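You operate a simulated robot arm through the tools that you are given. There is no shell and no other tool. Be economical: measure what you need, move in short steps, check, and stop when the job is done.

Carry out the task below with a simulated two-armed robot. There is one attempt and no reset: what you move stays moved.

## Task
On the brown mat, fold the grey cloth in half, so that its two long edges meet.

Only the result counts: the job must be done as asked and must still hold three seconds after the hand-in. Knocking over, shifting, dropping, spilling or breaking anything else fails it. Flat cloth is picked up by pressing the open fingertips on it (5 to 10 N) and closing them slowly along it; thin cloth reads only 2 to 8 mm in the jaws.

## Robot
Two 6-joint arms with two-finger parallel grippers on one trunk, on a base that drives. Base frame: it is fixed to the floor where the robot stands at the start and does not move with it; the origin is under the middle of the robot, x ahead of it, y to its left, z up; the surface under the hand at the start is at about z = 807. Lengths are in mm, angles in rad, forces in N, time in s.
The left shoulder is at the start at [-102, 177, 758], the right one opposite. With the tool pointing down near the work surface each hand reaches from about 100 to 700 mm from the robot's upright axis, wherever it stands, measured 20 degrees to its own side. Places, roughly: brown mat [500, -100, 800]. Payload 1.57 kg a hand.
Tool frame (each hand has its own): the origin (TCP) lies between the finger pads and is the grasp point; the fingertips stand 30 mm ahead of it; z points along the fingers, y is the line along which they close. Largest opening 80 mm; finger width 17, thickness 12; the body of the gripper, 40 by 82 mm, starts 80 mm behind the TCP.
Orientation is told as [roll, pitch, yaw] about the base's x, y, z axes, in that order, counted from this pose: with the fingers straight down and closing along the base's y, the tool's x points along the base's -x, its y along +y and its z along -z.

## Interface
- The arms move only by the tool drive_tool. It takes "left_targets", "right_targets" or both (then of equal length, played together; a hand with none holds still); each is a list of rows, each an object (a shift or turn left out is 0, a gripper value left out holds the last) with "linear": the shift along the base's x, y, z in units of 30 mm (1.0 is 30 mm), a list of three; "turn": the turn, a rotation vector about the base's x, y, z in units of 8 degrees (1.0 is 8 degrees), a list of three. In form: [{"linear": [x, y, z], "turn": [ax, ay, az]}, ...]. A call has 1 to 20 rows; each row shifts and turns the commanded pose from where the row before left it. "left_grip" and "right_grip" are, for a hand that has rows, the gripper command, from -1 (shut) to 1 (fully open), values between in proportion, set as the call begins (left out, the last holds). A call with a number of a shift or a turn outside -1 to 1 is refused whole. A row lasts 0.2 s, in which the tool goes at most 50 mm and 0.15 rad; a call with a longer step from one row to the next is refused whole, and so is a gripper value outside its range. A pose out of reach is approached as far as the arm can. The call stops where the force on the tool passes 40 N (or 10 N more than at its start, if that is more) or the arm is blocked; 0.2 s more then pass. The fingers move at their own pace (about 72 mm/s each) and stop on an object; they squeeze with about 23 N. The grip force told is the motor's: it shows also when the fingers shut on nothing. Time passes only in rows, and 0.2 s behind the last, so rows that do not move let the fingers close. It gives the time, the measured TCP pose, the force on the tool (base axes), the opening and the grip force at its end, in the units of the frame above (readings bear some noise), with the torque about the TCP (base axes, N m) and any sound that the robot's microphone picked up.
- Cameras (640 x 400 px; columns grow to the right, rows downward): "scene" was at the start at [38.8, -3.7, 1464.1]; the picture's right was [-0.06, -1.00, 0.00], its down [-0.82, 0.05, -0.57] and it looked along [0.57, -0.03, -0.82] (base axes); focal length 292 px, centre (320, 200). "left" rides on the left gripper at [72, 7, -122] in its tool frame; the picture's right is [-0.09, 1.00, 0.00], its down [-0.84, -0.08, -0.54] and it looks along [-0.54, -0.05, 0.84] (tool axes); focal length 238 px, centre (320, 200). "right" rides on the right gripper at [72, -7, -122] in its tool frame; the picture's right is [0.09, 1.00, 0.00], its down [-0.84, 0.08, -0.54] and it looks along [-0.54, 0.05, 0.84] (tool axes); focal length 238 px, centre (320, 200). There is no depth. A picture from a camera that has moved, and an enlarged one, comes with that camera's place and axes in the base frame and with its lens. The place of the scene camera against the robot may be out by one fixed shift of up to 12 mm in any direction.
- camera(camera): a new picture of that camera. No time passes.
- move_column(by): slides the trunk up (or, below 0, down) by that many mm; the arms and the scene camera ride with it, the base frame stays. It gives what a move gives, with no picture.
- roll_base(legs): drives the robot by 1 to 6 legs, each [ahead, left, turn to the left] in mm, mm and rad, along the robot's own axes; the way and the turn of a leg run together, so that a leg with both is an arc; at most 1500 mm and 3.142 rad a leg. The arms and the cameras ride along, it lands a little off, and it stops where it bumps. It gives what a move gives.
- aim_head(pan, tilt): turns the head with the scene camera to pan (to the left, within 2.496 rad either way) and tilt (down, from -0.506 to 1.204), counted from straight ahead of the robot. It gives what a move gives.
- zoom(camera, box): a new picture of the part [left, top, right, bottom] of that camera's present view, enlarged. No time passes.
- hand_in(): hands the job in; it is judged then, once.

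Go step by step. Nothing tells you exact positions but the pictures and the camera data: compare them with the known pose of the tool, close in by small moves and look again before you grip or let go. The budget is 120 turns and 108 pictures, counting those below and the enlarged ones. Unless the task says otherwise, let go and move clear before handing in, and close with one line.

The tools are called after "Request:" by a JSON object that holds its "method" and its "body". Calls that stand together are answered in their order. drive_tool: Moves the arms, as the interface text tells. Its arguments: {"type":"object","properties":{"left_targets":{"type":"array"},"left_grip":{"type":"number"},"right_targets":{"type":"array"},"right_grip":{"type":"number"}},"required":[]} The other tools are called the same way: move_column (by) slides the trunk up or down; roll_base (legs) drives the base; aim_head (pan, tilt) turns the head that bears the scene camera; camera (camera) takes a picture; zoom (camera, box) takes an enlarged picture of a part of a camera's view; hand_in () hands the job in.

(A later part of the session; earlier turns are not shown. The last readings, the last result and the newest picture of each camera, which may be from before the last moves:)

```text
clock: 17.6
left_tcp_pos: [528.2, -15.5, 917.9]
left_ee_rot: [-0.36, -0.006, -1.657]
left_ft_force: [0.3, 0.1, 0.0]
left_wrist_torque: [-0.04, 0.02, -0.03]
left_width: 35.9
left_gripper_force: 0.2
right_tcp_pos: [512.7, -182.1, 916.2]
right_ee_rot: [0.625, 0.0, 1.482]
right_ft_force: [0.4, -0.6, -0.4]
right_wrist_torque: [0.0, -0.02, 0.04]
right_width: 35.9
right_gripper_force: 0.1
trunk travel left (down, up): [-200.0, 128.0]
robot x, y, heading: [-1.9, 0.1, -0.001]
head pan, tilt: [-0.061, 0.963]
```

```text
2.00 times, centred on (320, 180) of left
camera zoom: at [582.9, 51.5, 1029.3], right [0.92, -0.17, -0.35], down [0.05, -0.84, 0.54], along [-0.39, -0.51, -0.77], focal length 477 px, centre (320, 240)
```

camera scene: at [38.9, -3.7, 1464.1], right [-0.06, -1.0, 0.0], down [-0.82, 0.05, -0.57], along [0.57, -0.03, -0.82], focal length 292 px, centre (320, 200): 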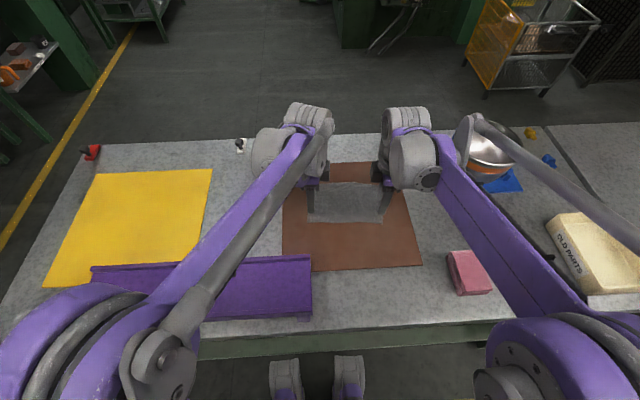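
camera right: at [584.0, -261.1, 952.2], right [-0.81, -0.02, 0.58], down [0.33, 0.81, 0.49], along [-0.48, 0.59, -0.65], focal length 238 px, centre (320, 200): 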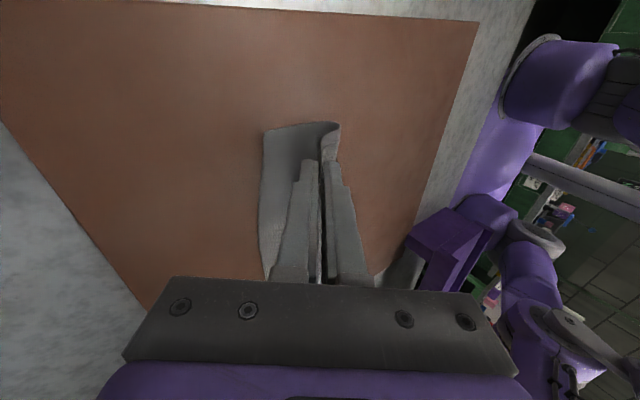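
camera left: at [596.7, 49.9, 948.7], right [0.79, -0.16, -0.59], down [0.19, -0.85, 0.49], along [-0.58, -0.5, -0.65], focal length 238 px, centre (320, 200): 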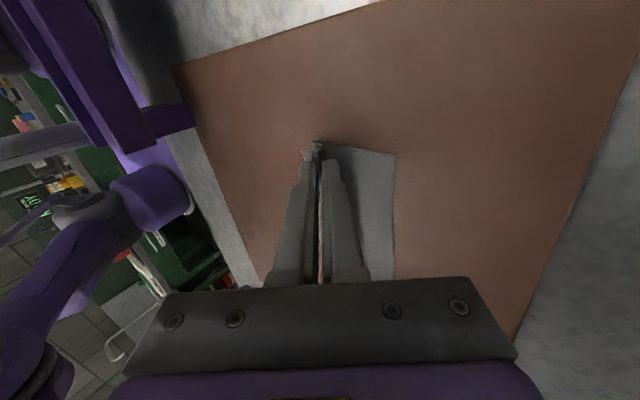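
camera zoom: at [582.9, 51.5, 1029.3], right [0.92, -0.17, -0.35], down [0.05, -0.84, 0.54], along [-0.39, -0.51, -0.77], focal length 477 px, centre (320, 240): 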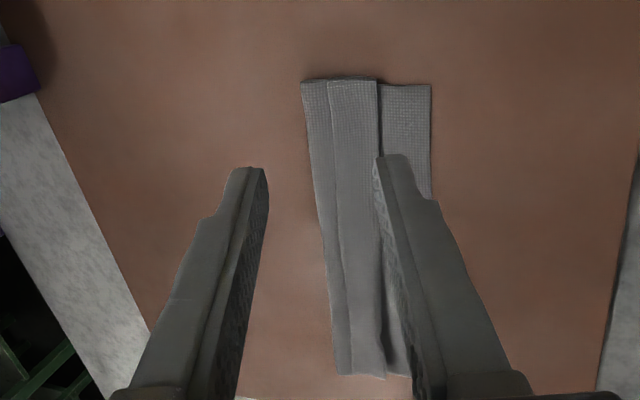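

The hem stays tucked, so I'm changing method. I'll unfold the cloth again, pinch it along its midline so both halves hang equally, and lay it down sideways. First I put the hands upright over the hem strip.

Request:
{"method": "drive_tool", "body": {"left_targets": [{"linear": [-0.121, 0, -0.32], "turn": [-0.045, -0.514, 0]}, {"linear": [-0.121, 0, -0.32], "turn": [-0.045, -0.514, 0]}, {"linear": [-0.121, 0, -0.32], "turn": [-0.045, -0.514, 0]}, {"linear": [-0.121, 0, -0.32], "turn": [-0.045, -0.514, 0]}, {"linear": [-0.121, 0, -0.32], "turn": [-0.045, -0.514, 0]}, {}, {}], "right_targets": [{"linear": [-0.088, 0, -0.307], "turn": [-0.078, -0.892, 0]}, {"linear": [-0.088, 0, -0.307], "turn": [-0.078, -0.892, 0]}, {"linear": [-0.088, 0, -0.307], "turn": [-0.078, -0.892, 0]}, {"linear": [-0.088, 0, -0.307], "turn": [-0.078, -0.892, 0]}, {"linear": [-0.088, 0, -0.307], "turn": [-0.078, -0.892, 0]}, {}, {}], "left_grip": -0.6, "right_grip": -0.6}}

Request:
{"method": "zoom", "body": {"camera": "right", "box": [160, 80, 480, 280]}}

Request:
{"method": "zoom", "body": {"camera": "left", "box": [160, 80, 480, 280]}}

```text
clock: 19.2
left_tcp_pos: [511.3, -17.1, 869.7]
left_ee_rot: [0.0, -0.006, -1.658]
left_ft_force: [-0.8, -0.6, 0.7]
left_wrist_torque: [0.0, 0.0, -0.02]
left_width: 16.1
left_gripper_force: 0.0
right_tcp_pos: [500.0, -182.9, 870.1]
right_ee_rot: [-0.004, -0.003, 1.483]
right_ft_force: [0.4, -0.5, -0.2]
right_wrist_torque: [0.0, -0.01, -0.02]
right_width: 15.8
right_gripper_force: 0.0
trunk travel left (down, up): [-200.0, 128.0]
robot x, y, heading: [-1.8, 1.1, -0.003]
head pan, tilt: [-0.061, 0.963]
```

```text
2.00 times, centred on (320, 180) of right
camera zoom: at [500.8, -255.0, 993.3], right [-1.0, 0.0, 0.0], down [-0.01, 0.84, 0.54], along [0.0, 0.54, -0.84], focal length 477 px, centre (320, 240)
```

zoom: 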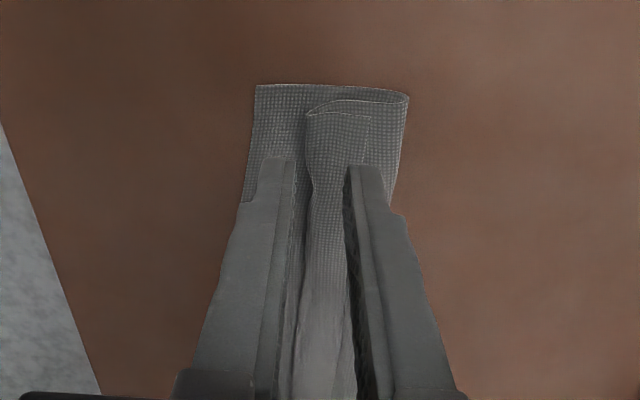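

```text
2.00 times, centred on (320, 180) of left
camera zoom: at [522.5, 55.0, 991.4], right [0.98, -0.18, 0.0], down [-0.15, -0.82, 0.55], along [-0.1, -0.54, -0.84], focal length 477 px, centre (320, 240)
```

zoom: 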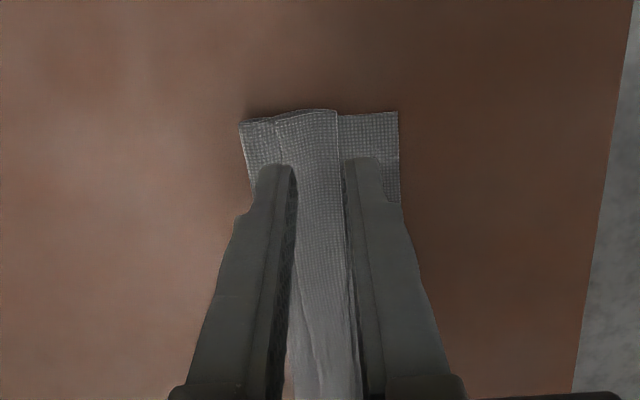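

The hem strip is centred about 6–7 mm nearer than the hands. I shift and descend.

Request:
{"method": "drive_tool", "body": {"left_targets": [{"linear": [-0.2, 0, -0.3]}, {"linear": [0, 0, -0.3]}, {"linear": [0, 0, -0.25]}, {}, {"linear": [0, 0, -0.07]}, {}], "right_targets": [{"linear": [-0.23, 0, -0.3]}, {"linear": [0, 0, -0.3]}, {"linear": [0, 0, -0.25]}, {}, {"linear": [0, 0, -0.07]}, {}]}}

Request:
{"method": "zoom", "body": {"camera": "right", "box": [160, 80, 480, 280]}}

Request:
{"method": "zoom", "body": {"camera": "left", "box": [160, 80, 480, 280]}}

```text
clock: 20.6
left_tcp_pos: [504.5, -16.4, 841.5]
left_ee_rot: [0.0, -0.007, -1.658]
left_ft_force: [-0.3, -0.3, 1.0]
left_wrist_torque: [-0.03, -0.03, 0.01]
left_width: 15.8
left_gripper_force: 0.1
right_tcp_pos: [493.2, -184.1, 841.2]
right_ee_rot: [-0.002, -0.002, 1.484]
right_ft_force: [-0.7, -0.1, 0.6]
right_wrist_torque: [0.02, 0.0, 0.0]
right_width: 16.1
right_gripper_force: 0.0
trunk travel left (down, up): [-200.0, 128.0]
robot x, y, heading: [0.1, 1.4, -0.002]
head pan, tilt: [-0.061, 0.963]
```

```text
2.00 times, centred on (320, 180) of right
camera zoom: at [494.4, -255.2, 965.6], right [-1.0, 0.0, 0.0], down [0.0, 0.84, 0.54], along [0.0, 0.54, -0.84], focal length 477 px, centre (320, 240)
```

zoom: 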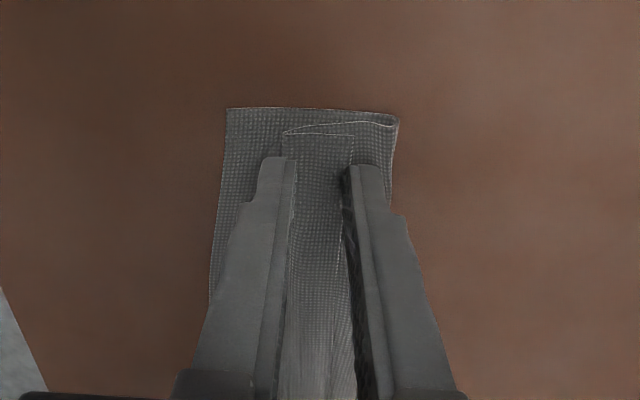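

```text
2.00 times, centred on (320, 180) of left
camera zoom: at [516.5, 55.2, 963.3], right [0.98, -0.18, 0.0], down [-0.15, -0.82, 0.55], along [-0.1, -0.54, -0.84], focal length 477 px, centre (320, 240)
```

zoom: 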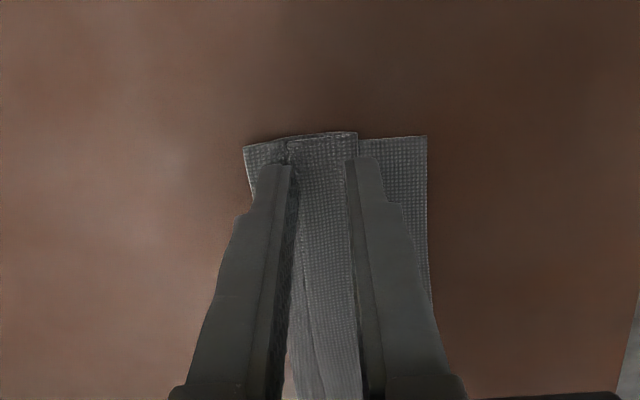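

Request:
{"method": "drive_tool", "body": {"left_targets": [{"linear": [0, 0, -0.04]}, {"linear": [0, 0, -0.04]}, {}], "right_targets": [{"linear": [0, 0, -0.04]}, {"linear": [0, 0, -0.04]}, {}]}}

```text
clock: 21.4
left_tcp_pos: [503.4, -16.3, 840.4]
left_ee_rot: [0.0, -0.005, -1.661]
left_ft_force: [0.3, -0.9, 5.0]
left_wrist_torque: [0.0, -0.01, 0.01]
left_width: 16.0
left_gripper_force: 0.1
right_tcp_pos: [493.2, -182.6, 840.5]
right_ee_rot: [-0.003, -0.005, 1.483]
right_ft_force: [2.0, 1.2, 4.7]
right_wrist_torque: [0.05, -0.01, 0.0]
right_width: 15.5
right_gripper_force: 0.0
trunk travel left (down, up): [-200.0, 128.0]
robot x, y, heading: [-1.6, -1.4, -0.003]
head pan, tilt: [-0.061, 0.963]
```

Both press about 5 N (the hands are just over the layered cloth). I close slowly.

Request:
{"method": "drive_tool", "body": {"left_targets": [{}], "right_targets": [{}], "left_grip": -0.72, "right_grip": -0.72}}

Request:
{"method": "drive_tool", "body": {"left_targets": [{}], "right_targets": [{}], "left_grip": -0.84, "right_grip": -0.84}}

Request:
{"method": "drive_tool", "body": {"left_targets": [{}, {}], "right_targets": [{}, {}], "left_grip": -1, "right_grip": -1}}

Request:
{"method": "zoom", "body": {"camera": "right", "box": [240, 100, 400, 200]}}

Request:
{"method": "zoom", "body": {"camera": "left", "box": [260, 110, 420, 210]}}

```text
clock: 21.8
left_tcp_pos: [503.5, -16.2, 839.3]
left_ee_rot: [0.001, -0.007, -1.658]
left_ft_force: [1.2, -0.5, 6.1]
left_wrist_torque: [0.06, -0.01, -0.02]
left_width: 9.7
left_gripper_force: 0.0
right_tcp_pos: [493.3, -183.9, 840.8]
right_ee_rot: [-0.003, -0.003, 1.482]
right_ft_force: [1.1, 0.2, 4.0]
right_wrist_torque: [-0.02, 0.02, -0.01]
right_width: 11.9
right_gripper_force: 0.2
trunk travel left (down, up): [-200.0, 128.0]
robot x, y, heading: [-0.4, 2.7, 0.002]
head pan, tilt: [-0.061, 0.963]
```

```text
clock: 22.2
left_tcp_pos: [503.1, -16.1, 841.1]
left_ee_rot: [0.0, -0.006, -1.661]
left_ft_force: [1.2, -0.2, 5.9]
left_wrist_torque: [0.01, -0.02, 0.01]
left_width: 6.7
left_gripper_force: 3.0
right_tcp_pos: [493.6, -181.8, 839.7]
right_ee_rot: [-0.003, -0.001, 1.483]
right_ft_force: [-0.2, 0.6, 3.8]
right_wrist_torque: [-0.02, -0.05, 0.0]
right_width: 4.1
right_gripper_force: 0.0
trunk travel left (down, up): [-200.0, 128.0]
robot x, y, heading: [-1.8, 0.1, 0.0]
head pan, tilt: [-0.061, 0.963]
```

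```text
clock: 22.8
left_tcp_pos: [503.8, -15.9, 840.2]
left_ee_rot: [0.0, -0.006, -1.66]
left_ft_force: [1.1, -1.0, 6.5]
left_wrist_torque: [0.01, -0.04, -0.03]
left_width: 1.1
left_gripper_force: 23.2
right_tcp_pos: [492.7, -181.6, 840.5]
right_ee_rot: [-0.002, -0.004, 1.481]
right_ft_force: [0.4, 0.4, 4.9]
right_wrist_torque: [-0.02, -0.02, 0.03]
right_width: 0.0
right_gripper_force: 21.5
trunk travel left (down, up): [-200.0, 128.0]
robot x, y, heading: [2.4, -2.6, -0.0]
head pan, tilt: [-0.061, 0.963]
```

```text
4.00 times, centred on (320, 150) of right
camera zoom: at [493.9, -255.5, 963.4], right [-1.0, 0.0, 0.0], down [0.0, 0.84, 0.54], along [0.0, 0.54, -0.84], focal length 953 px, centre (320, 400)
```

zoom: 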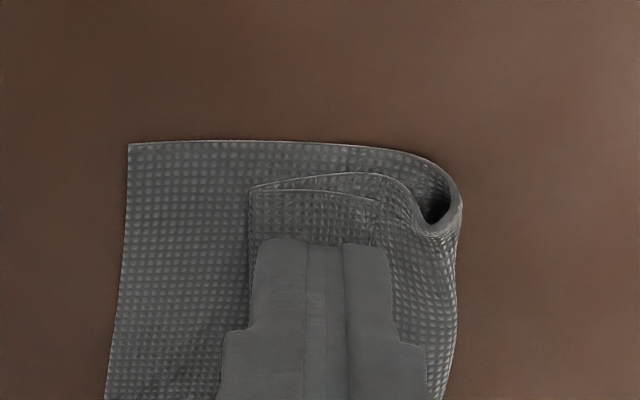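

```text
4.00 times, centred on (340, 160) of left
camera zoom: at [516.1, 55.3, 961.3], right [0.98, -0.18, 0.0], down [-0.15, -0.82, 0.55], along [-0.1, -0.54, -0.84], focal length 953 px, centre (240, 360)
```

zoom: 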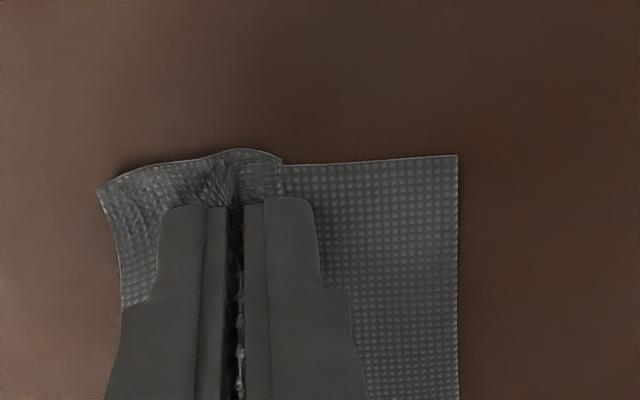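

The left hand has hold; the right one slipped (0 mm). I reopen the right hand and press harder.

Request:
{"method": "drive_tool", "body": {"right_targets": [{"linear": [0, 0, 0.15]}, {}, {}, {"linear": [0.05, 0, -0.12]}, {"linear": [0, 0, -0.06]}, {}], "right_grip": -0.5}}

Request:
{"method": "zoom", "body": {"camera": "right", "box": [240, 100, 400, 200]}}

```text
clock: 24.2
left_tcp_pos: [504.0, -16.8, 840.5]
left_ee_rot: [0.0, -0.008, -1.66]
left_ft_force: [1.2, -1.5, 3.5]
left_wrist_torque: [0.01, -0.06, -0.01]
left_width: 1.5
left_gripper_force: 23.4
right_tcp_pos: [493.3, -183.1, 839.1]
right_ee_rot: [-0.003, -0.003, 1.482]
right_ft_force: [1.4, -1.5, 15.6]
right_wrist_torque: [-0.08, 0.12, 0.01]
right_width: 19.9
right_gripper_force: 0.1
trunk travel left (down, up): [-200.0, 128.0]
robot x, y, heading: [2.6, -0.2, -0.002]
head pan, tilt: [-0.061, 0.963]
```

```text
4.00 times, centred on (320, 150) of right
camera zoom: at [495.2, -255.6, 963.0], right [-1.0, 0.0, 0.0], down [-0.01, 0.84, 0.54], along [0.0, 0.54, -0.84], focal length 953 px, centre (320, 400)
```

zoom: 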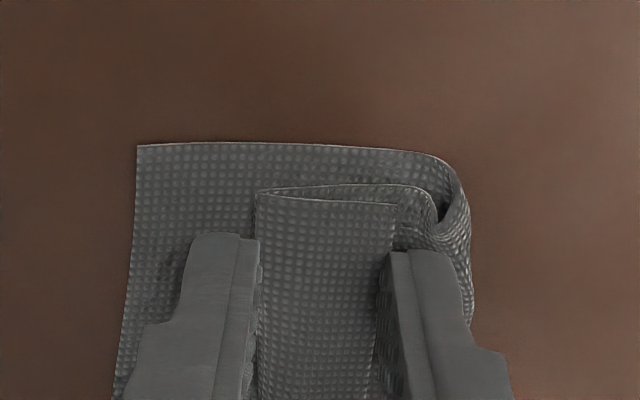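

Request:
{"method": "drive_tool", "body": {"right_targets": [{"linear": [0, 0, 0.012]}], "right_grip": -0.65}}

Request:
{"method": "drive_tool", "body": {"right_targets": [{}], "right_grip": -0.8}}

Request:
{"method": "zoom", "body": {"camera": "right", "box": [240, 100, 400, 200]}}

Request:
{"method": "drive_tool", "body": {"right_targets": [{}, {}], "right_grip": -1}}

Request:
{"method": "zoom", "body": {"camera": "right", "box": [240, 100, 400, 200]}}

```text
clock: 24.6
left_tcp_pos: [502.8, -15.0, 840.8]
left_ee_rot: [0.0, -0.007, -1.66]
left_ft_force: [1.3, -1.2, 3.2]
left_wrist_torque: [-0.01, -0.03, 0.0]
left_width: 1.2
left_gripper_force: 23.3
right_tcp_pos: [491.8, -183.3, 839.8]
right_ee_rot: [-0.005, -0.002, 1.481]
right_ft_force: [-1.7, 0.9, 11.9]
right_wrist_torque: [-0.06, 0.15, 0.0]
right_width: 14.7
right_gripper_force: 1.0
trunk travel left (down, up): [-200.0, 128.0]
robot x, y, heading: [-2.6, -1.7, -0.003]
head pan, tilt: [-0.061, 0.963]
```

```text
clock: 25.0
left_tcp_pos: [503.5, -17.0, 840.2]
left_ee_rot: [0.001, -0.008, -1.657]
left_ft_force: [0.9, -1.9, 3.0]
left_wrist_torque: [-0.04, 0.0, 0.02]
left_width: 1.4
left_gripper_force: 23.0
right_tcp_pos: [494.1, -182.5, 839.4]
right_ee_rot: [-0.003, -0.003, 1.481]
right_ft_force: [1.5, 0.8, 13.7]
right_wrist_torque: [-0.05, 0.01, -0.03]
right_width: 8.5
right_gripper_force: 0.1
trunk travel left (down, up): [-200.0, 128.0]
robot x, y, heading: [0.2, -0.2, -0.0]
head pan, tilt: [-0.061, 0.963]
```

```text
4.00 times, centred on (320, 150) of right
camera zoom: at [495.3, -255.4, 963.1], right [-1.0, 0.0, 0.0], down [-0.01, 0.84, 0.54], along [0.0, 0.54, -0.84], focal length 953 px, centre (320, 400)
```

zoom: 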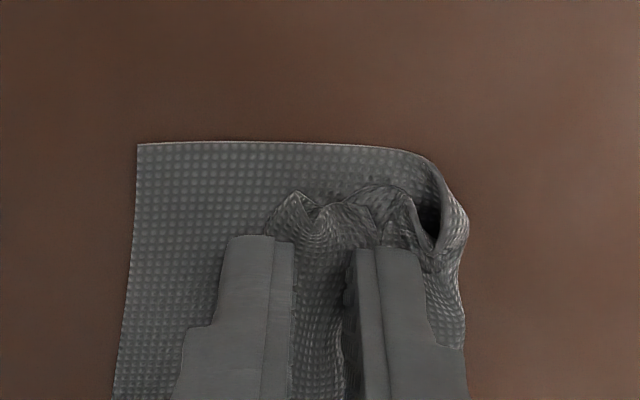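

```text
clock: 25.6
left_tcp_pos: [503.6, -16.4, 839.5]
left_ee_rot: [0.003, -0.006, -1.659]
left_ft_force: [0.3, -1.9, 3.2]
left_wrist_torque: [-0.04, 0.01, -0.01]
left_width: 1.3
left_gripper_force: 23.5
right_tcp_pos: [492.2, -184.2, 840.1]
right_ee_rot: [-0.003, -0.002, 1.482]
right_ft_force: [0.2, 1.1, 14.7]
right_wrist_torque: [-0.09, 0.03, 0.02]
right_width: 4.4
right_gripper_force: 23.1
trunk travel left (down, up): [-200.0, 128.0]
robot x, y, heading: [0.5, -5.4, -0.0]
head pan, tilt: [-0.061, 0.963]
```

```text
4.00 times, centred on (320, 150) of right
camera zoom: at [495.0, -255.5, 963.1], right [-1.0, 0.0, 0.0], down [-0.01, 0.84, 0.54], along [0.0, 0.54, -0.84], focal length 953 px, centre (320, 400)
```

zoom: 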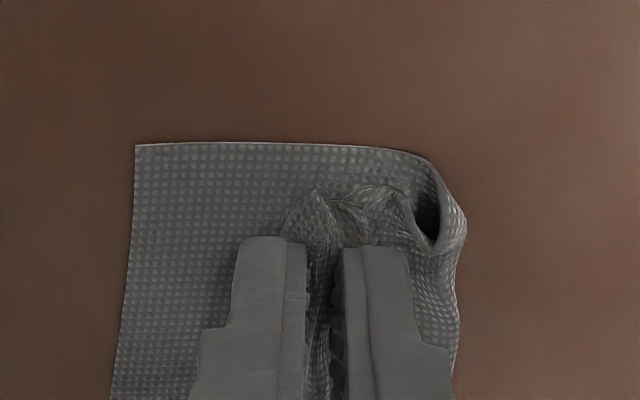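

The right now holds 4.4 mm. I carry both back over towards the near side to open the cloth.

Request:
{"method": "drive_tool", "body": {"left_targets": [{"linear": [-0.05, 0.004, 0.4]}, {"linear": [-0.15, 0.013, 0.4]}, {"linear": [-0.3, 0.026, 0.35]}, {"linear": [-0.4, 0.035, 0.2]}, {"linear": [-0.4, 0.035, 0]}, {"linear": [-0.4, 0.035, -0.2]}, {}], "right_targets": [{"linear": [-0.05, 0.004, 0.4]}, {"linear": [-0.15, 0.013, 0.4]}, {"linear": [-0.3, 0.026, 0.35]}, {"linear": [-0.4, 0.035, 0.2]}, {"linear": [-0.4, 0.035, 0]}, {"linear": [-0.4, 0.035, -0.2]}, {}]}}

Request:
{"method": "zoom", "body": {"camera": "scene", "box": [270, 150, 430, 250]}}

Request:
{"method": "zoom", "body": {"camera": "right", "box": [160, 80, 480, 280]}}

Request:
{"method": "zoom", "body": {"camera": "left", "box": [160, 80, 480, 280]}}

```text
clock: 27.2
left_tcp_pos: [454.0, -11.9, 873.6]
left_ee_rot: [0.0, -0.008, -1.657]
left_ft_force: [0.5, -1.8, 0.7]
left_wrist_torque: [-0.05, 0.01, 0.0]
left_width: 1.2
left_gripper_force: 23.4
right_tcp_pos: [443.4, -178.0, 873.9]
right_ee_rot: [0.0, -0.003, 1.482]
right_ft_force: [0.1, 1.8, -0.3]
right_wrist_torque: [0.05, -0.01, 0.02]
right_width: 1.9
right_gripper_force: 22.5
trunk travel left (down, up): [-200.0, 128.0]
robot x, y, heading: [2.1, 3.7, 0.003]
head pan, tilt: [-0.061, 0.963]
```

```text
4.00 times, centred on (350, 200) of scene
camera zoom: at [39.4, -3.8, 1464.1], right [-0.06, -1.0, 0.0], down [-0.82, 0.05, -0.57], along [0.57, -0.03, -0.82], focal length 1167 px, centre (200, 200)
```

zoom: 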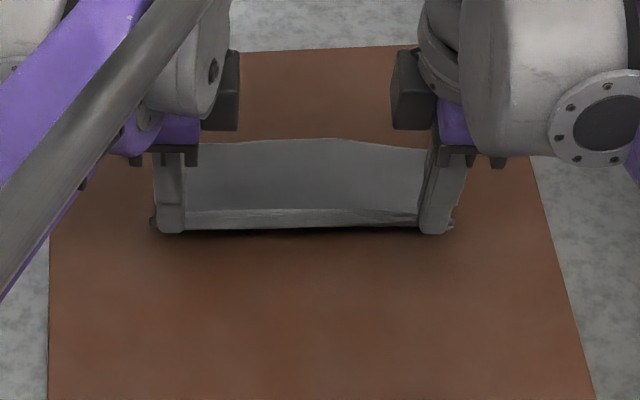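

```text
2.00 times, centred on (320, 180) of right
camera zoom: at [444.8, -251.0, 997.0], right [-1.0, 0.0, 0.0], down [0.0, 0.84, 0.54], along [0.0, 0.54, -0.84], focal length 477 px, centre (320, 240)
```

zoom: 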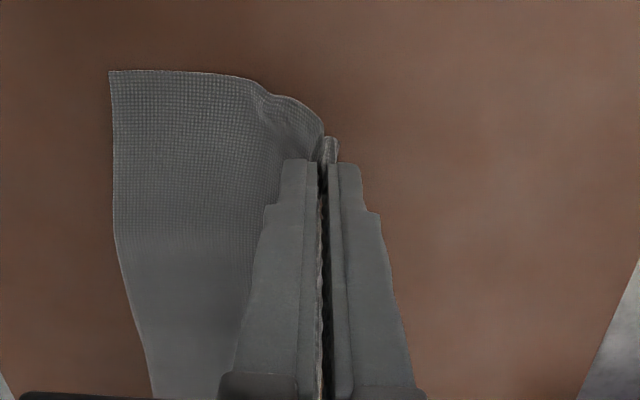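

```text
2.00 times, centred on (320, 180) of left
camera zoom: at [466.4, 59.7, 995.3], right [0.98, -0.18, 0.0], down [-0.15, -0.82, 0.55], along [-0.1, -0.54, -0.84], focal length 477 px, centre (320, 240)
```

zoom: 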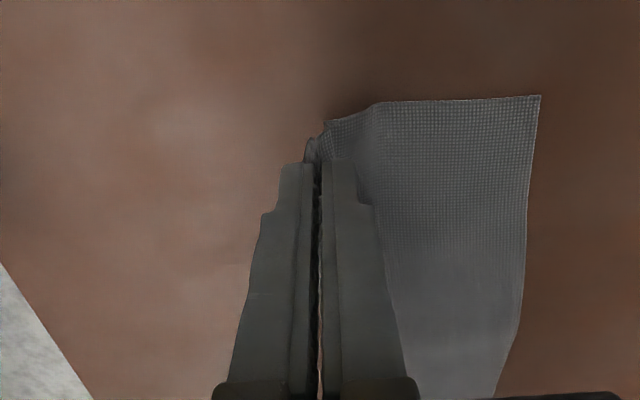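

It opened nicely. I lay the edge back down on the near side, pulled gently flat, and let go.

Request:
{"method": "drive_tool", "body": {"left_targets": [{"linear": [-0.3, 0.026, -0.3]}, {"linear": [-0.3, 0.026, -0.3]}, {"linear": [-0.2, 0.017, -0.3]}, {"linear": [-0.1, 0.008, -0.12]}, {}], "right_targets": [{"linear": [-0.3, 0.026, -0.3]}, {"linear": [-0.3, 0.026, -0.3]}, {"linear": [-0.2, 0.017, -0.3]}, {"linear": [-0.1, 0.008, -0.12]}, {}]}}

Request:
{"method": "drive_tool", "body": {"left_targets": [{}, {}, {"linear": [0, 0, 0.2]}, {"linear": [0, 0, 0.4]}, {"linear": [0, 0, 0.6]}, {"linear": [0, 0, 0.6]}, {}], "right_targets": [{}, {}, {"linear": [0, 0, 0.2]}, {"linear": [0, 0, 0.4]}, {"linear": [0, 0, 0.6]}, {"linear": [0, 0, 0.6]}, {}], "left_grip": -0.4, "right_grip": -0.4}}

Request:
{"method": "zoom", "body": {"camera": "scene", "box": [270, 150, 430, 250]}}

Request:
{"method": "zoom", "body": {"camera": "right", "box": [160, 80, 480, 280]}}

Request:
{"method": "zoom", "body": {"camera": "left", "box": [160, 80, 480, 280]}}

```text
clock: 28.4
left_tcp_pos: [426.4, -9.7, 843.9]
left_ee_rot: [0.002, -0.007, -1.659]
left_ft_force: [0.1, -0.6, 0.5]
left_wrist_torque: [-0.05, -0.01, 0.0]
left_width: 1.5
left_gripper_force: 22.5
right_tcp_pos: [415.4, -175.5, 844.0]
right_ee_rot: [-0.002, -0.002, 1.481]
right_ft_force: [0.2, 0.2, -0.7]
right_wrist_torque: [0.04, -0.02, -0.03]
right_width: 2.0
right_gripper_force: 23.1
trunk travel left (down, up): [-200.0, 128.0]
robot x, y, heading: [0.5, 0.7, 0.002]
head pan, tilt: [-0.061, 0.963]
```

```text
clock: 30.0
left_tcp_pos: [427.1, -9.6, 897.1]
left_ee_rot: [-0.001, -0.007, -1.659]
left_ft_force: [0.3, 0.0, 1.0]
left_wrist_torque: [-0.02, 0.0, 0.04]
left_width: 24.0
left_gripper_force: 0.0
right_tcp_pos: [416.1, -176.5, 896.7]
right_ee_rot: [0.0, -0.004, 1.483]
right_ft_force: [-0.7, 0.1, 0.2]
right_wrist_torque: [0.03, 0.01, -0.01]
right_width: 24.2
right_gripper_force: 0.2
trunk travel left (down, up): [-200.0, 128.0]
robot x, y, heading: [2.1, 1.8, -0.003]
head pan, tilt: [-0.061, 0.963]
```

```text
4.00 times, centred on (350, 200) of scene
camera zoom: at [39.2, -3.8, 1464.1], right [-0.06, -1.0, 0.0], down [-0.82, 0.05, -0.57], along [0.57, -0.03, -0.82], focal length 1167 px, centre (200, 200)
```

zoom: 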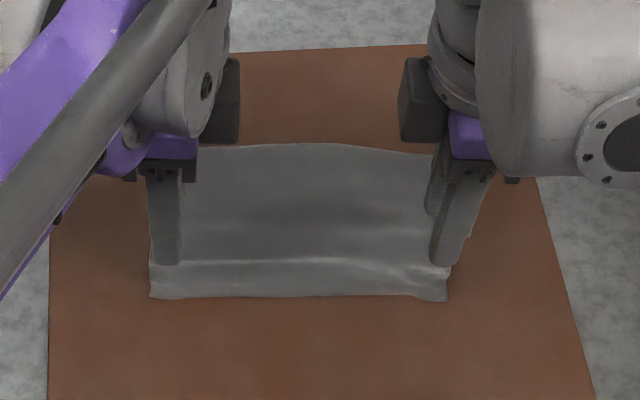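

```text
2.00 times, centred on (320, 180) of right
camera zoom: at [417.9, -248.0, 1020.6], right [-1.0, 0.0, 0.0], down [0.0, 0.84, 0.54], along [0.0, 0.54, -0.84], focal length 477 px, centre (320, 240)
```

zoom: 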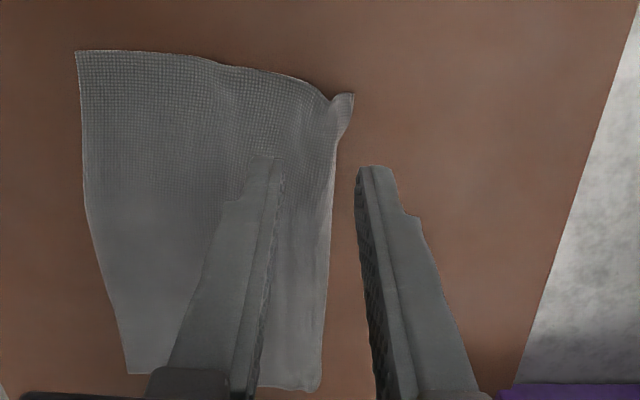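

```text
2.00 times, centred on (320, 180) of left
camera zoom: at [438.9, 62.4, 1019.1], right [0.98, -0.18, 0.0], down [-0.15, -0.82, 0.55], along [-0.1, -0.54, -0.84], focal length 477 px, centre (320, 240)
```

zoom: 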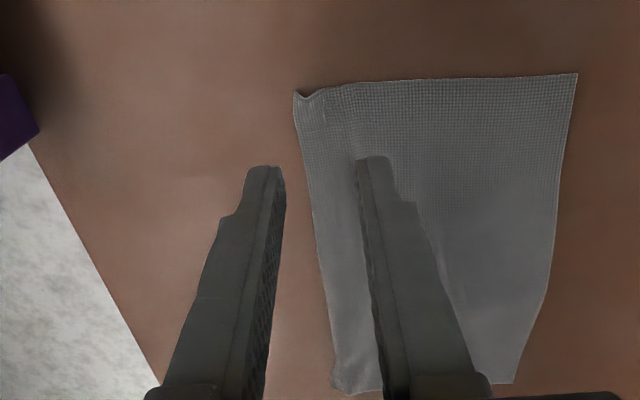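

The cloth is flat again, with its far edge at x ≈ 521 (right) and 537 (left), which puts its midline at about 456 and 472. I move both hands over the midline, one at each short side.

Request:
{"method": "drive_tool", "body": {"left_targets": [{"linear": [0.5, -0.03, 0]}, {"linear": [0.5, -0.03, 0]}, {"linear": [0.47, -0.02, 0]}, {"linear": [0, 0, -0.6]}, {"linear": [0, 0, -0.6]}, {"linear": [0, 0, -0.5]}, {}], "right_targets": [{"linear": [0.5, -0.1, 0]}, {"linear": [0.5, -0.1, 0]}, {"linear": [0.37, -0.08, 0]}, {"linear": [0, 0, -0.6]}, {"linear": [0, 0, -0.6]}, {"linear": [0, 0, -0.5]}, {}]}}

Request:
{"method": "camera", "body": {"camera": "right"}}

Request:
{"method": "camera", "body": {"camera": "left"}}

Request:
{"method": "zoom", "body": {"camera": "scene", "box": [286, 160, 414, 240]}}

```text
clock: 31.6
left_tcp_pos: [469.0, -13.0, 845.0]
left_ee_rot: [0.002, -0.007, -1.66]
left_ft_force: [-0.1, -0.1, -0.3]
left_wrist_torque: [0.02, 0.01, 0.02]
left_width: 24.0
left_gripper_force: 0.1
right_tcp_pos: [456.8, -184.7, 846.1]
right_ee_rot: [-0.001, -0.003, 1.48]
right_ft_force: [0.3, -0.1, 0.3]
right_wrist_torque: [0.03, 0.01, 0.01]
right_width: 24.1
right_gripper_force: 0.0
trunk travel left (down, up): [-200.0, 128.0]
robot x, y, heading: [-1.5, 1.3, 0.001]
head pan, tilt: [-0.061, 0.963]
```

```text
57 pictures are left
camera right: at [458.7, -257.5, 969.0], right [-1.0, 0.0, 0.0], down [0.0, 0.84, 0.54], along [0.0, 0.54, -0.84], focal length 238 px, centre (320, 200)
```

right: 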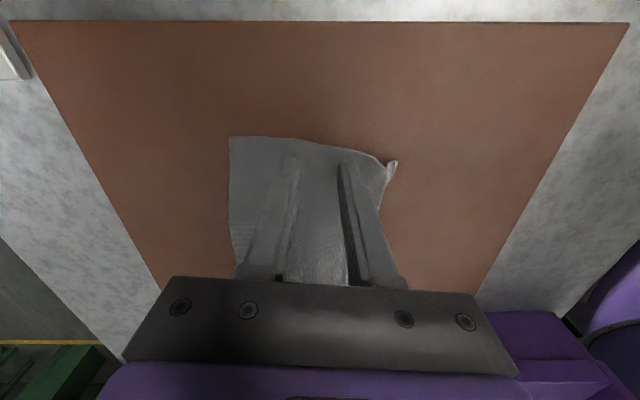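

```text
56 pictures are left
camera left: at [482.2, 59.4, 967.3], right [0.98, -0.18, 0.0], down [-0.15, -0.82, 0.55], along [-0.1, -0.54, -0.84], focal length 238 px, centre (320, 200)
```

left: 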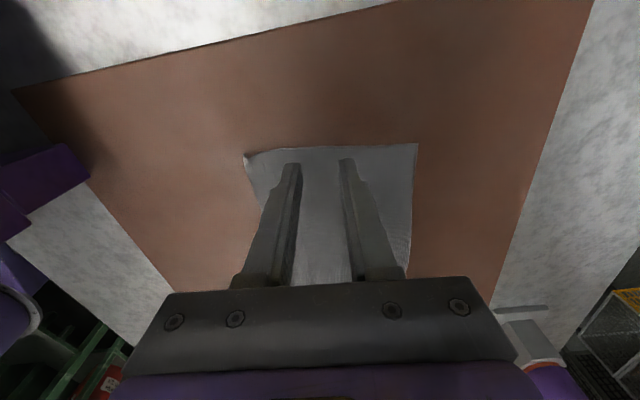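

```text
5.00 times, centred on (350, 200) of scene
camera zoom: at [38.8, -3.7, 1464.1], right [-0.06, -1.0, 0.0], down [-0.82, 0.05, -0.57], along [0.57, -0.03, -0.82], focal length 1459 px, centre (170, 200)
```

zoom: 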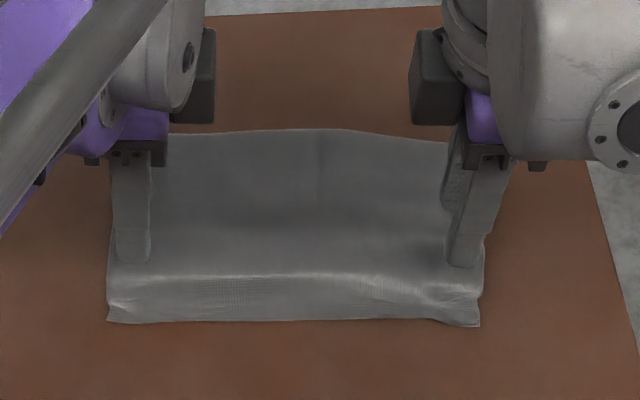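

Hands are at the midline within 2 mm. I press down gently.

Request:
{"method": "drive_tool", "body": {"left_targets": [{"linear": [0.08, 0, -0.1]}, {"linear": [0, 0, -0.08]}, {"linear": [0, 0, -0.03]}, {}], "right_targets": [{"linear": [0, 0, -0.1]}, {"linear": [0, 0, -0.1]}, {"linear": [0, 0, -0.03]}, {}]}}

```text
clock: 32.6
left_tcp_pos: [473.2, -13.0, 839.6]
left_ee_rot: [0.0, -0.008, -1.659]
left_ft_force: [0.9, -0.1, -1.2]
left_wrist_torque: [0.01, 0.0, -0.03]
left_width: 24.0
left_gripper_force: 0.0
right_tcp_pos: [458.5, -184.3, 838.8]
right_ee_rot: [-0.004, -0.003, 1.481]
right_ft_force: [0.5, -0.5, 1.1]
right_wrist_torque: [-0.02, 0.01, 0.0]
right_width: 23.9
right_gripper_force: 0.0
trunk travel left (down, up): [-200.0, 128.0]
robot x, y, heading: [1.0, -1.2, 0.0]
head pan, tilt: [-0.061, 0.963]
```

Request:
{"method": "drive_tool", "body": {"left_targets": [{"linear": [0, 0, -0.03]}, {"linear": [0, 0, -0.025]}, {}], "right_targets": [{"linear": [0, 0, -0.02]}, {"linear": [0, 0, -0.02]}, {}]}}

```text
clock: 33.4
left_tcp_pos: [472.2, -12.3, 838.1]
left_ee_rot: [-0.001, -0.007, -1.66]
left_ft_force: [0.4, -0.2, 1.2]
left_wrist_torque: [0.02, 0.0, 0.0]
left_width: 24.3
left_gripper_force: 0.1
right_tcp_pos: [457.7, -184.7, 838.7]
right_ee_rot: [-0.002, -0.001, 1.482]
right_ft_force: [2.7, -2.7, 16.1]
right_wrist_torque: [-0.15, 0.09, 0.04]
right_width: 23.6
right_gripper_force: 0.2
trunk travel left (down, up): [-200.0, 128.0]
robot x, y, heading: [-1.1, -1.4, 0.001]
head pan, tilt: [-0.061, 0.963]
```

Request:
{"method": "drive_tool", "body": {"left_targets": [{"linear": [0, 0, -0.025]}, {}], "right_targets": [{"linear": [0, 0, 0.02]}, {}]}}

```text
clock: 34.0
left_tcp_pos: [472.0, -12.2, 838.1]
left_ee_rot: [0.0, -0.008, -1.659]
left_ft_force: [1.9, -1.5, 10.9]
left_wrist_torque: [0.03, -0.04, 0.01]
left_width: 23.8
left_gripper_force: 0.0
right_tcp_pos: [456.8, -184.6, 838.8]
right_ee_rot: [-0.003, -0.005, 1.48]
right_ft_force: [2.1, -4.2, 6.7]
right_wrist_torque: [-0.16, 0.01, 0.05]
right_width: 23.4
right_gripper_force: 0.1
trunk travel left (down, up): [-200.0, 128.0]
robot x, y, heading: [-1.1, -1.0, 0.0]
head pan, tilt: [-0.061, 0.963]
```

Forces are about 11 N and 7 N. I close slowly now.

Request:
{"method": "drive_tool", "body": {"left_targets": [{}], "right_targets": [{}], "left_grip": -0.52, "right_grip": -0.52}}

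Request:
{"method": "drive_tool", "body": {"left_targets": [{}], "right_targets": [{}], "left_grip": -0.64, "right_grip": -0.64}}

Request:
{"method": "drive_tool", "body": {"left_targets": [{}], "right_targets": [{}], "left_grip": -0.76, "right_grip": -0.76}}

Request:
{"method": "zoom", "body": {"camera": "right", "box": [160, 80, 480, 280]}}

Request:
{"method": "zoom", "body": {"camera": "left", "box": [160, 80, 480, 280]}}

```text
clock: 34.4
left_tcp_pos: [472.7, -11.8, 838.9]
left_ee_rot: [0.001, -0.006, -1.661]
left_ft_force: [-0.4, 0.1, 10.7]
left_wrist_torque: [0.07, 0.04, 0.01]
left_width: 17.7
left_gripper_force: 0.1
right_tcp_pos: [456.3, -184.3, 839.1]
right_ee_rot: [-0.005, -0.003, 1.481]
right_ft_force: [-1.0, -0.9, 3.5]
right_wrist_torque: [-0.04, 0.06, 0.0]
right_width: 20.1
right_gripper_force: 0.5
trunk travel left (down, up): [-200.0, 128.0]
robot x, y, heading: [1.5, 1.8, 0.004]
head pan, tilt: [-0.061, 0.963]
```

```text
clock: 34.8
left_tcp_pos: [471.6, -11.9, 839.0]
left_ee_rot: [-0.001, -0.005, -1.659]
left_ft_force: [-1.8, -0.5, 12.3]
left_wrist_torque: [0.06, 0.08, 0.01]
left_width: 13.1
left_gripper_force: 0.0
right_tcp_pos: [456.3, -184.1, 838.2]
right_ee_rot: [-0.004, -0.003, 1.483]
right_ft_force: [0.3, 0.9, 1.2]
right_wrist_torque: [-0.02, -0.01, -0.03]
right_width: 13.9
right_gripper_force: 0.2
trunk travel left (down, up): [-200.0, 128.0]
robot x, y, heading: [2.3, -2.1, -0.004]
head pan, tilt: [-0.061, 0.963]
```

```text
clock: 35.2
left_tcp_pos: [471.5, -11.4, 838.3]
left_ee_rot: [-0.001, -0.007, -1.659]
left_ft_force: [-1.8, -0.3, 12.9]
left_wrist_torque: [0.08, 0.06, 0.01]
left_width: 7.8
left_gripper_force: 0.2
right_tcp_pos: [456.0, -184.6, 837.2]
right_ee_rot: [-0.002, -0.003, 1.482]
right_ft_force: [-0.1, 1.0, 0.5]
right_wrist_torque: [-0.02, 0.0, 0.0]
right_width: 9.4
right_gripper_force: 0.1
trunk travel left (down, up): [-200.0, 128.0]
robot x, y, heading: [-1.6, 1.2, 0.001]
head pan, tilt: [-0.061, 0.963]
```

```text
2.00 times, centred on (320, 180) of right
camera zoom: at [458.2, -256.8, 962.3], right [-1.0, 0.0, 0.0], down [-0.01, 0.84, 0.54], along [0.0, 0.54, -0.84], focal length 477 px, centre (320, 240)
```

zoom: 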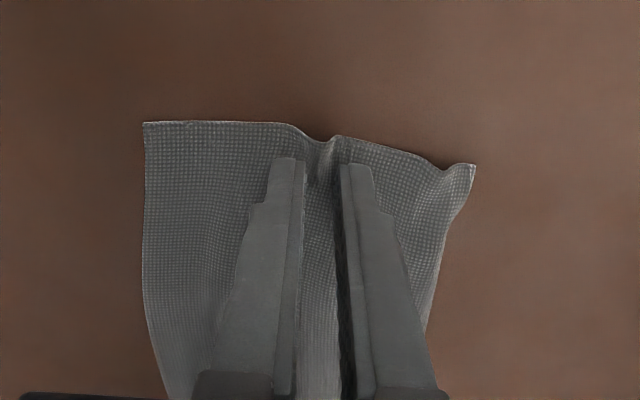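

```text
2.00 times, centred on (320, 180) of left
camera zoom: at [484.3, 59.8, 959.7], right [0.98, -0.18, 0.0], down [-0.15, -0.82, 0.55], along [-0.1, -0.54, -0.84], focal length 477 px, centre (320, 240)
```

zoom: 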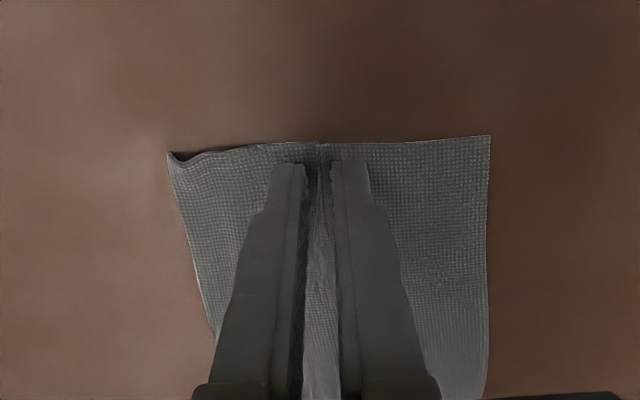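

The ridges form symmetrically. I add a little pressure on the right and finish closing.

Request:
{"method": "drive_tool", "body": {"left_targets": [{}], "right_targets": [{"linear": [0, 0, -0.018]}], "left_grip": -0.86, "right_grip": -0.83}}

Request:
{"method": "drive_tool", "body": {"left_targets": [{}], "right_targets": [{}], "left_grip": -0.93, "right_grip": -0.92}}

Request:
{"method": "drive_tool", "body": {"left_targets": [{}, {}], "right_targets": [{}, {}], "left_grip": -1, "right_grip": -1}}

```text
clock: 35.6
left_tcp_pos: [472.1, -11.1, 838.2]
left_ee_rot: [0.002, -0.007, -1.659]
left_ft_force: [-0.2, -0.3, 12.5]
left_wrist_torque: [0.06, 0.02, 0.02]
left_width: 4.4
left_gripper_force: 0.1
right_tcp_pos: [456.8, -184.5, 838.6]
right_ee_rot: [-0.004, -0.004, 1.482]
right_ft_force: [1.8, 0.1, 2.6]
right_wrist_torque: [-0.02, 0.01, 0.04]
right_width: 7.3
right_gripper_force: 0.4
trunk travel left (down, up): [-200.0, 128.0]
robot x, y, heading: [0.5, -1.1, 0.004]
head pan, tilt: [-0.061, 0.963]
```

```text
clock: 36.0
left_tcp_pos: [472.8, -12.1, 838.5]
left_ee_rot: [0.002, -0.008, -1.659]
left_ft_force: [2.0, -0.8, 13.2]
left_wrist_torque: [0.05, -0.01, -0.02]
left_width: 3.4
left_gripper_force: 0.1
right_tcp_pos: [456.1, -184.4, 837.2]
right_ee_rot: [-0.003, -0.004, 1.482]
right_ft_force: [-0.8, 1.9, 3.7]
right_wrist_torque: [0.02, 0.06, -0.01]
right_width: 3.8
right_gripper_force: 0.8
trunk travel left (down, up): [-200.0, 128.0]
robot x, y, heading: [0.5, 0.6, 0.001]
head pan, tilt: [-0.061, 0.963]
```

```text
clock: 36.6
left_tcp_pos: [472.1, -11.1, 838.6]
left_ee_rot: [0.002, -0.007, -1.66]
left_ft_force: [3.4, -1.3, 14.8]
left_wrist_torque: [0.0, -0.06, -0.05]
left_width: 2.3
left_gripper_force: 23.4
right_tcp_pos: [457.0, -184.2, 839.0]
right_ee_rot: [-0.003, -0.003, 1.481]
right_ft_force: [0.5, 2.7, 5.1]
right_wrist_torque: [0.02, 0.02, 0.0]
right_width: 1.8
right_gripper_force: 23.2
trunk travel left (down, up): [-200.0, 128.0]
robot x, y, heading: [-1.8, 1.0, -0.002]
head pan, tilt: [-0.061, 0.963]
```

Both hold the midline (2.3 and 1.8 mm). I lift straight up so the halves hang.

Request:
{"method": "drive_tool", "body": {"left_targets": [{"linear": [0, 0, 0.3]}, {"linear": [0, 0, 0.4]}, {"linear": [0, 0, 0.4]}, {"linear": [0, 0, 0.4]}, {"linear": [0, 0, 0.4]}, {"linear": [0, 0, 0.4]}, {"linear": [0, 0, 0.4]}, {}, {}, {}], "right_targets": [{"linear": [0, 0, 0.3]}, {"linear": [0, 0, 0.4]}, {"linear": [0, 0, 0.4]}, {"linear": [0, 0, 0.4]}, {"linear": [0, 0, 0.4]}, {"linear": [0, 0, 0.4]}, {"linear": [0, 0, 0.4]}, {}, {}, {}]}}

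Request:
{"method": "zoom", "body": {"camera": "scene", "box": [286, 140, 414, 220]}}

Request:
{"method": "zoom", "body": {"camera": "right", "box": [240, 100, 400, 200]}}

Request:
{"method": "zoom", "body": {"camera": "left", "box": [240, 100, 400, 200]}}

```text
clock: 38.8
left_tcp_pos: [472.0, -11.4, 918.4]
left_ee_rot: [0.002, -0.008, -1.661]
left_ft_force: [0.1, -2.4, 0.3]
left_wrist_torque: [-0.06, 0.03, -0.02]
left_width: 2.0
left_gripper_force: 22.7
right_tcp_pos: [457.3, -184.6, 920.0]
right_ee_rot: [-0.001, -0.002, 1.482]
right_ft_force: [0.1, 1.4, 0.1]
right_wrist_torque: [0.07, -0.01, -0.03]
right_width: 1.7
right_gripper_force: 23.4
trunk travel left (down, up): [-200.0, 128.0]
robot x, y, heading: [-0.1, 2.6, -0.003]
head pan, tilt: [-0.061, 0.963]
```

```text
5.00 times, centred on (350, 180) of scene
camera zoom: at [39.1, -3.8, 1464.1], right [-0.06, -1.0, 0.0], down [-0.82, 0.05, -0.57], along [0.57, -0.03, -0.82], focal length 1459 px, centre (170, 300)
```

zoom: 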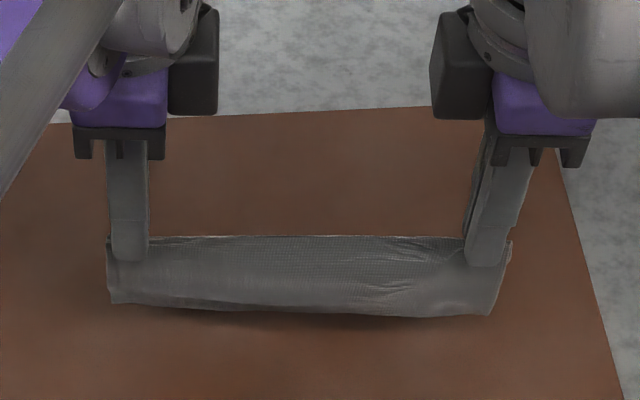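

```text
4.00 times, centred on (320, 150) of right
camera zoom: at [459.0, -256.8, 1042.7], right [-1.0, 0.0, 0.0], down [0.0, 0.84, 0.54], along [0.0, 0.54, -0.84], focal length 953 px, centre (320, 400)
```

zoom: 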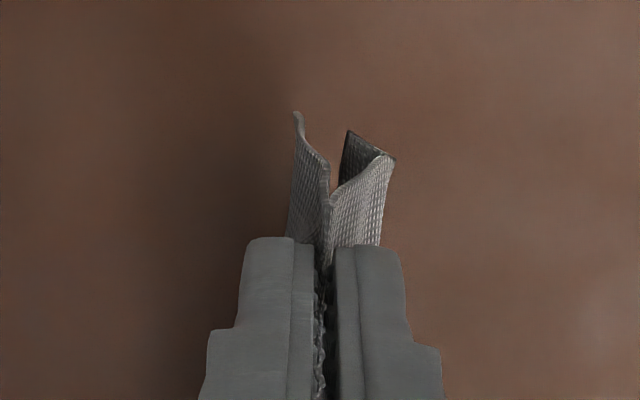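

```text
4.00 times, centred on (320, 150) of left
camera zoom: at [485.1, 59.7, 1039.7], right [0.98, -0.18, 0.0], down [-0.15, -0.82, 0.55], along [-0.1, -0.54, -0.84], focal length 953 px, centre (320, 400)
```

zoom: 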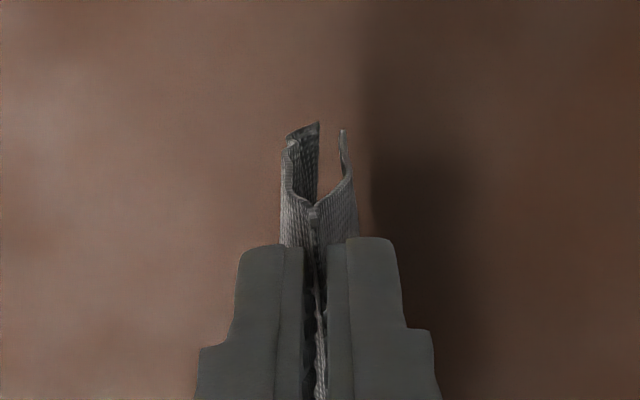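

Both halves hang neatly from the midline. I lower and draw the hands towards the robot so the halves trail and lie flat pointing away.

Request:
{"method": "drive_tool", "body": {"left_targets": [{"linear": [-0.167, 0.015, -0.5]}, {"linear": [-0.167, 0.015, -0.43]}, {}, {"linear": [-0.2, 0.017, -0.1]}, {"linear": [-0.2, 0.017, -0.1]}, {"linear": [-0.233, 0.02, -0.133]}, {"linear": [-0.233, 0.02, -0.133]}, {"linear": [-0.233, 0.02, -0.167]}, {"linear": [-0.233, 0.02, -0.167]}, {"linear": [-0.2, 0.017, -0.167]}, {"linear": [-0.2, 0.017, -0.167]}, {"linear": [-0.133, 0.012, -0.167]}, {"linear": [-0.133, 0.012, -0.167]}, {"linear": [-0.2, 0.017, -0.133]}, {}], "right_targets": [{"linear": [-0.167, 0.015, -0.5]}, {"linear": [-0.167, 0.015, -0.43]}, {}, {"linear": [-0.2, 0.017, -0.1]}, {"linear": [-0.2, 0.017, -0.1]}, {"linear": [-0.233, 0.02, -0.133]}, {"linear": [-0.233, 0.02, -0.133]}, {"linear": [-0.233, 0.02, -0.167]}, {"linear": [-0.233, 0.02, -0.167]}, {"linear": [-0.2, 0.017, -0.167]}, {"linear": [-0.2, 0.017, -0.167]}, {"linear": [-0.133, 0.012, -0.167]}, {"linear": [-0.133, 0.012, -0.167]}, {"linear": [-0.2, 0.017, -0.133]}, {}]}}

Request:
{"method": "zoom", "body": {"camera": "scene", "box": [270, 170, 430, 270]}}

Request:
{"method": "zoom", "body": {"camera": "right", "box": [200, 90, 400, 215]}}

Request:
{"method": "zoom", "body": {"camera": "left", "box": [240, 90, 440, 215]}}

```text
clock: 42.0
left_tcp_pos: [396.8, -5.5, 843.1]
left_ee_rot: [0.001, -0.006, -1.659]
left_ft_force: [-0.5, -1.8, 0.3]
left_wrist_torque: [-0.07, -0.01, -0.05]
left_width: 2.2
left_gripper_force: 22.7
right_tcp_pos: [381.6, -178.3, 843.9]
right_ee_rot: [-0.002, -0.004, 1.482]
right_ft_force: [0.4, 2.2, 1.9]
right_wrist_torque: [0.08, -0.03, 0.0]
right_width: 1.7
right_gripper_force: 22.8
trunk travel left (down, up): [-200.0, 128.0]
robot x, y, heading: [1.3, -4.9, 0.006]
head pan, tilt: [-0.061, 0.963]
```

```text
4.00 times, centred on (350, 220) of scene
camera zoom: at [39.0, -3.6, 1464.1], right [-0.06, -1.0, 0.0], down [-0.82, 0.05, -0.57], along [0.57, -0.04, -0.82], focal length 1167 px, centre (200, 120)
```

zoom: 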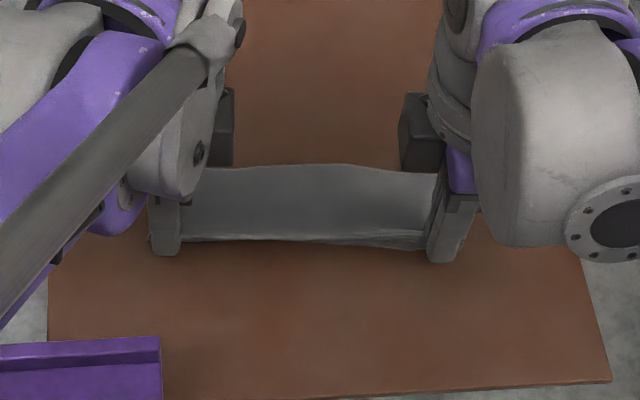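

```text
3.20 times, centred on (300, 152) of right
camera zoom: at [382.7, -250.0, 967.0], right [-1.0, 0.0, 0.0], down [0.0, 0.84, 0.54], along [0.0, 0.54, -0.84], focal length 763 px, centre (384, 352)
```

zoom: 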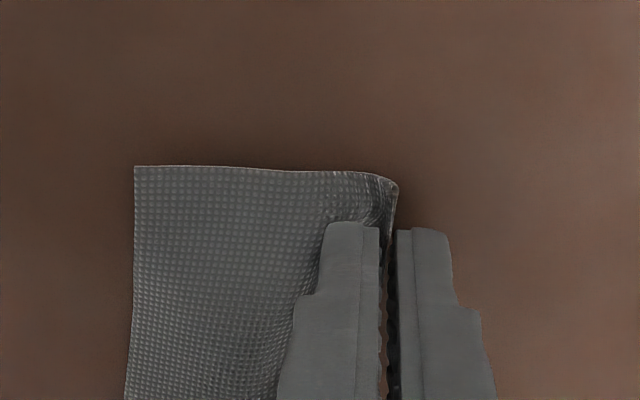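

```text
3.20 times, centred on (340, 152) of left
camera zoom: at [409.6, 66.3, 964.4], right [0.98, -0.18, 0.0], down [-0.15, -0.82, 0.55], along [-0.1, -0.54, -0.84], focal length 763 px, centre (256, 352)
```

zoom: 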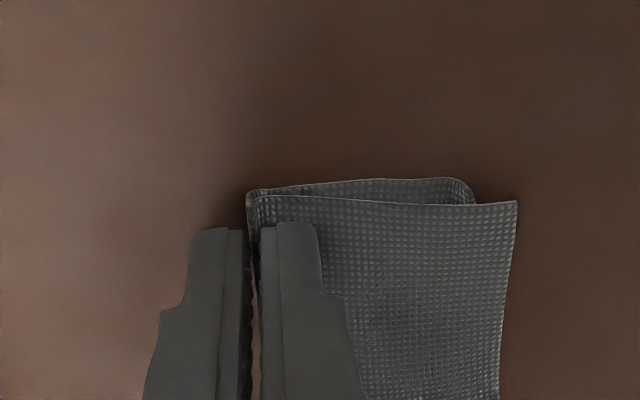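

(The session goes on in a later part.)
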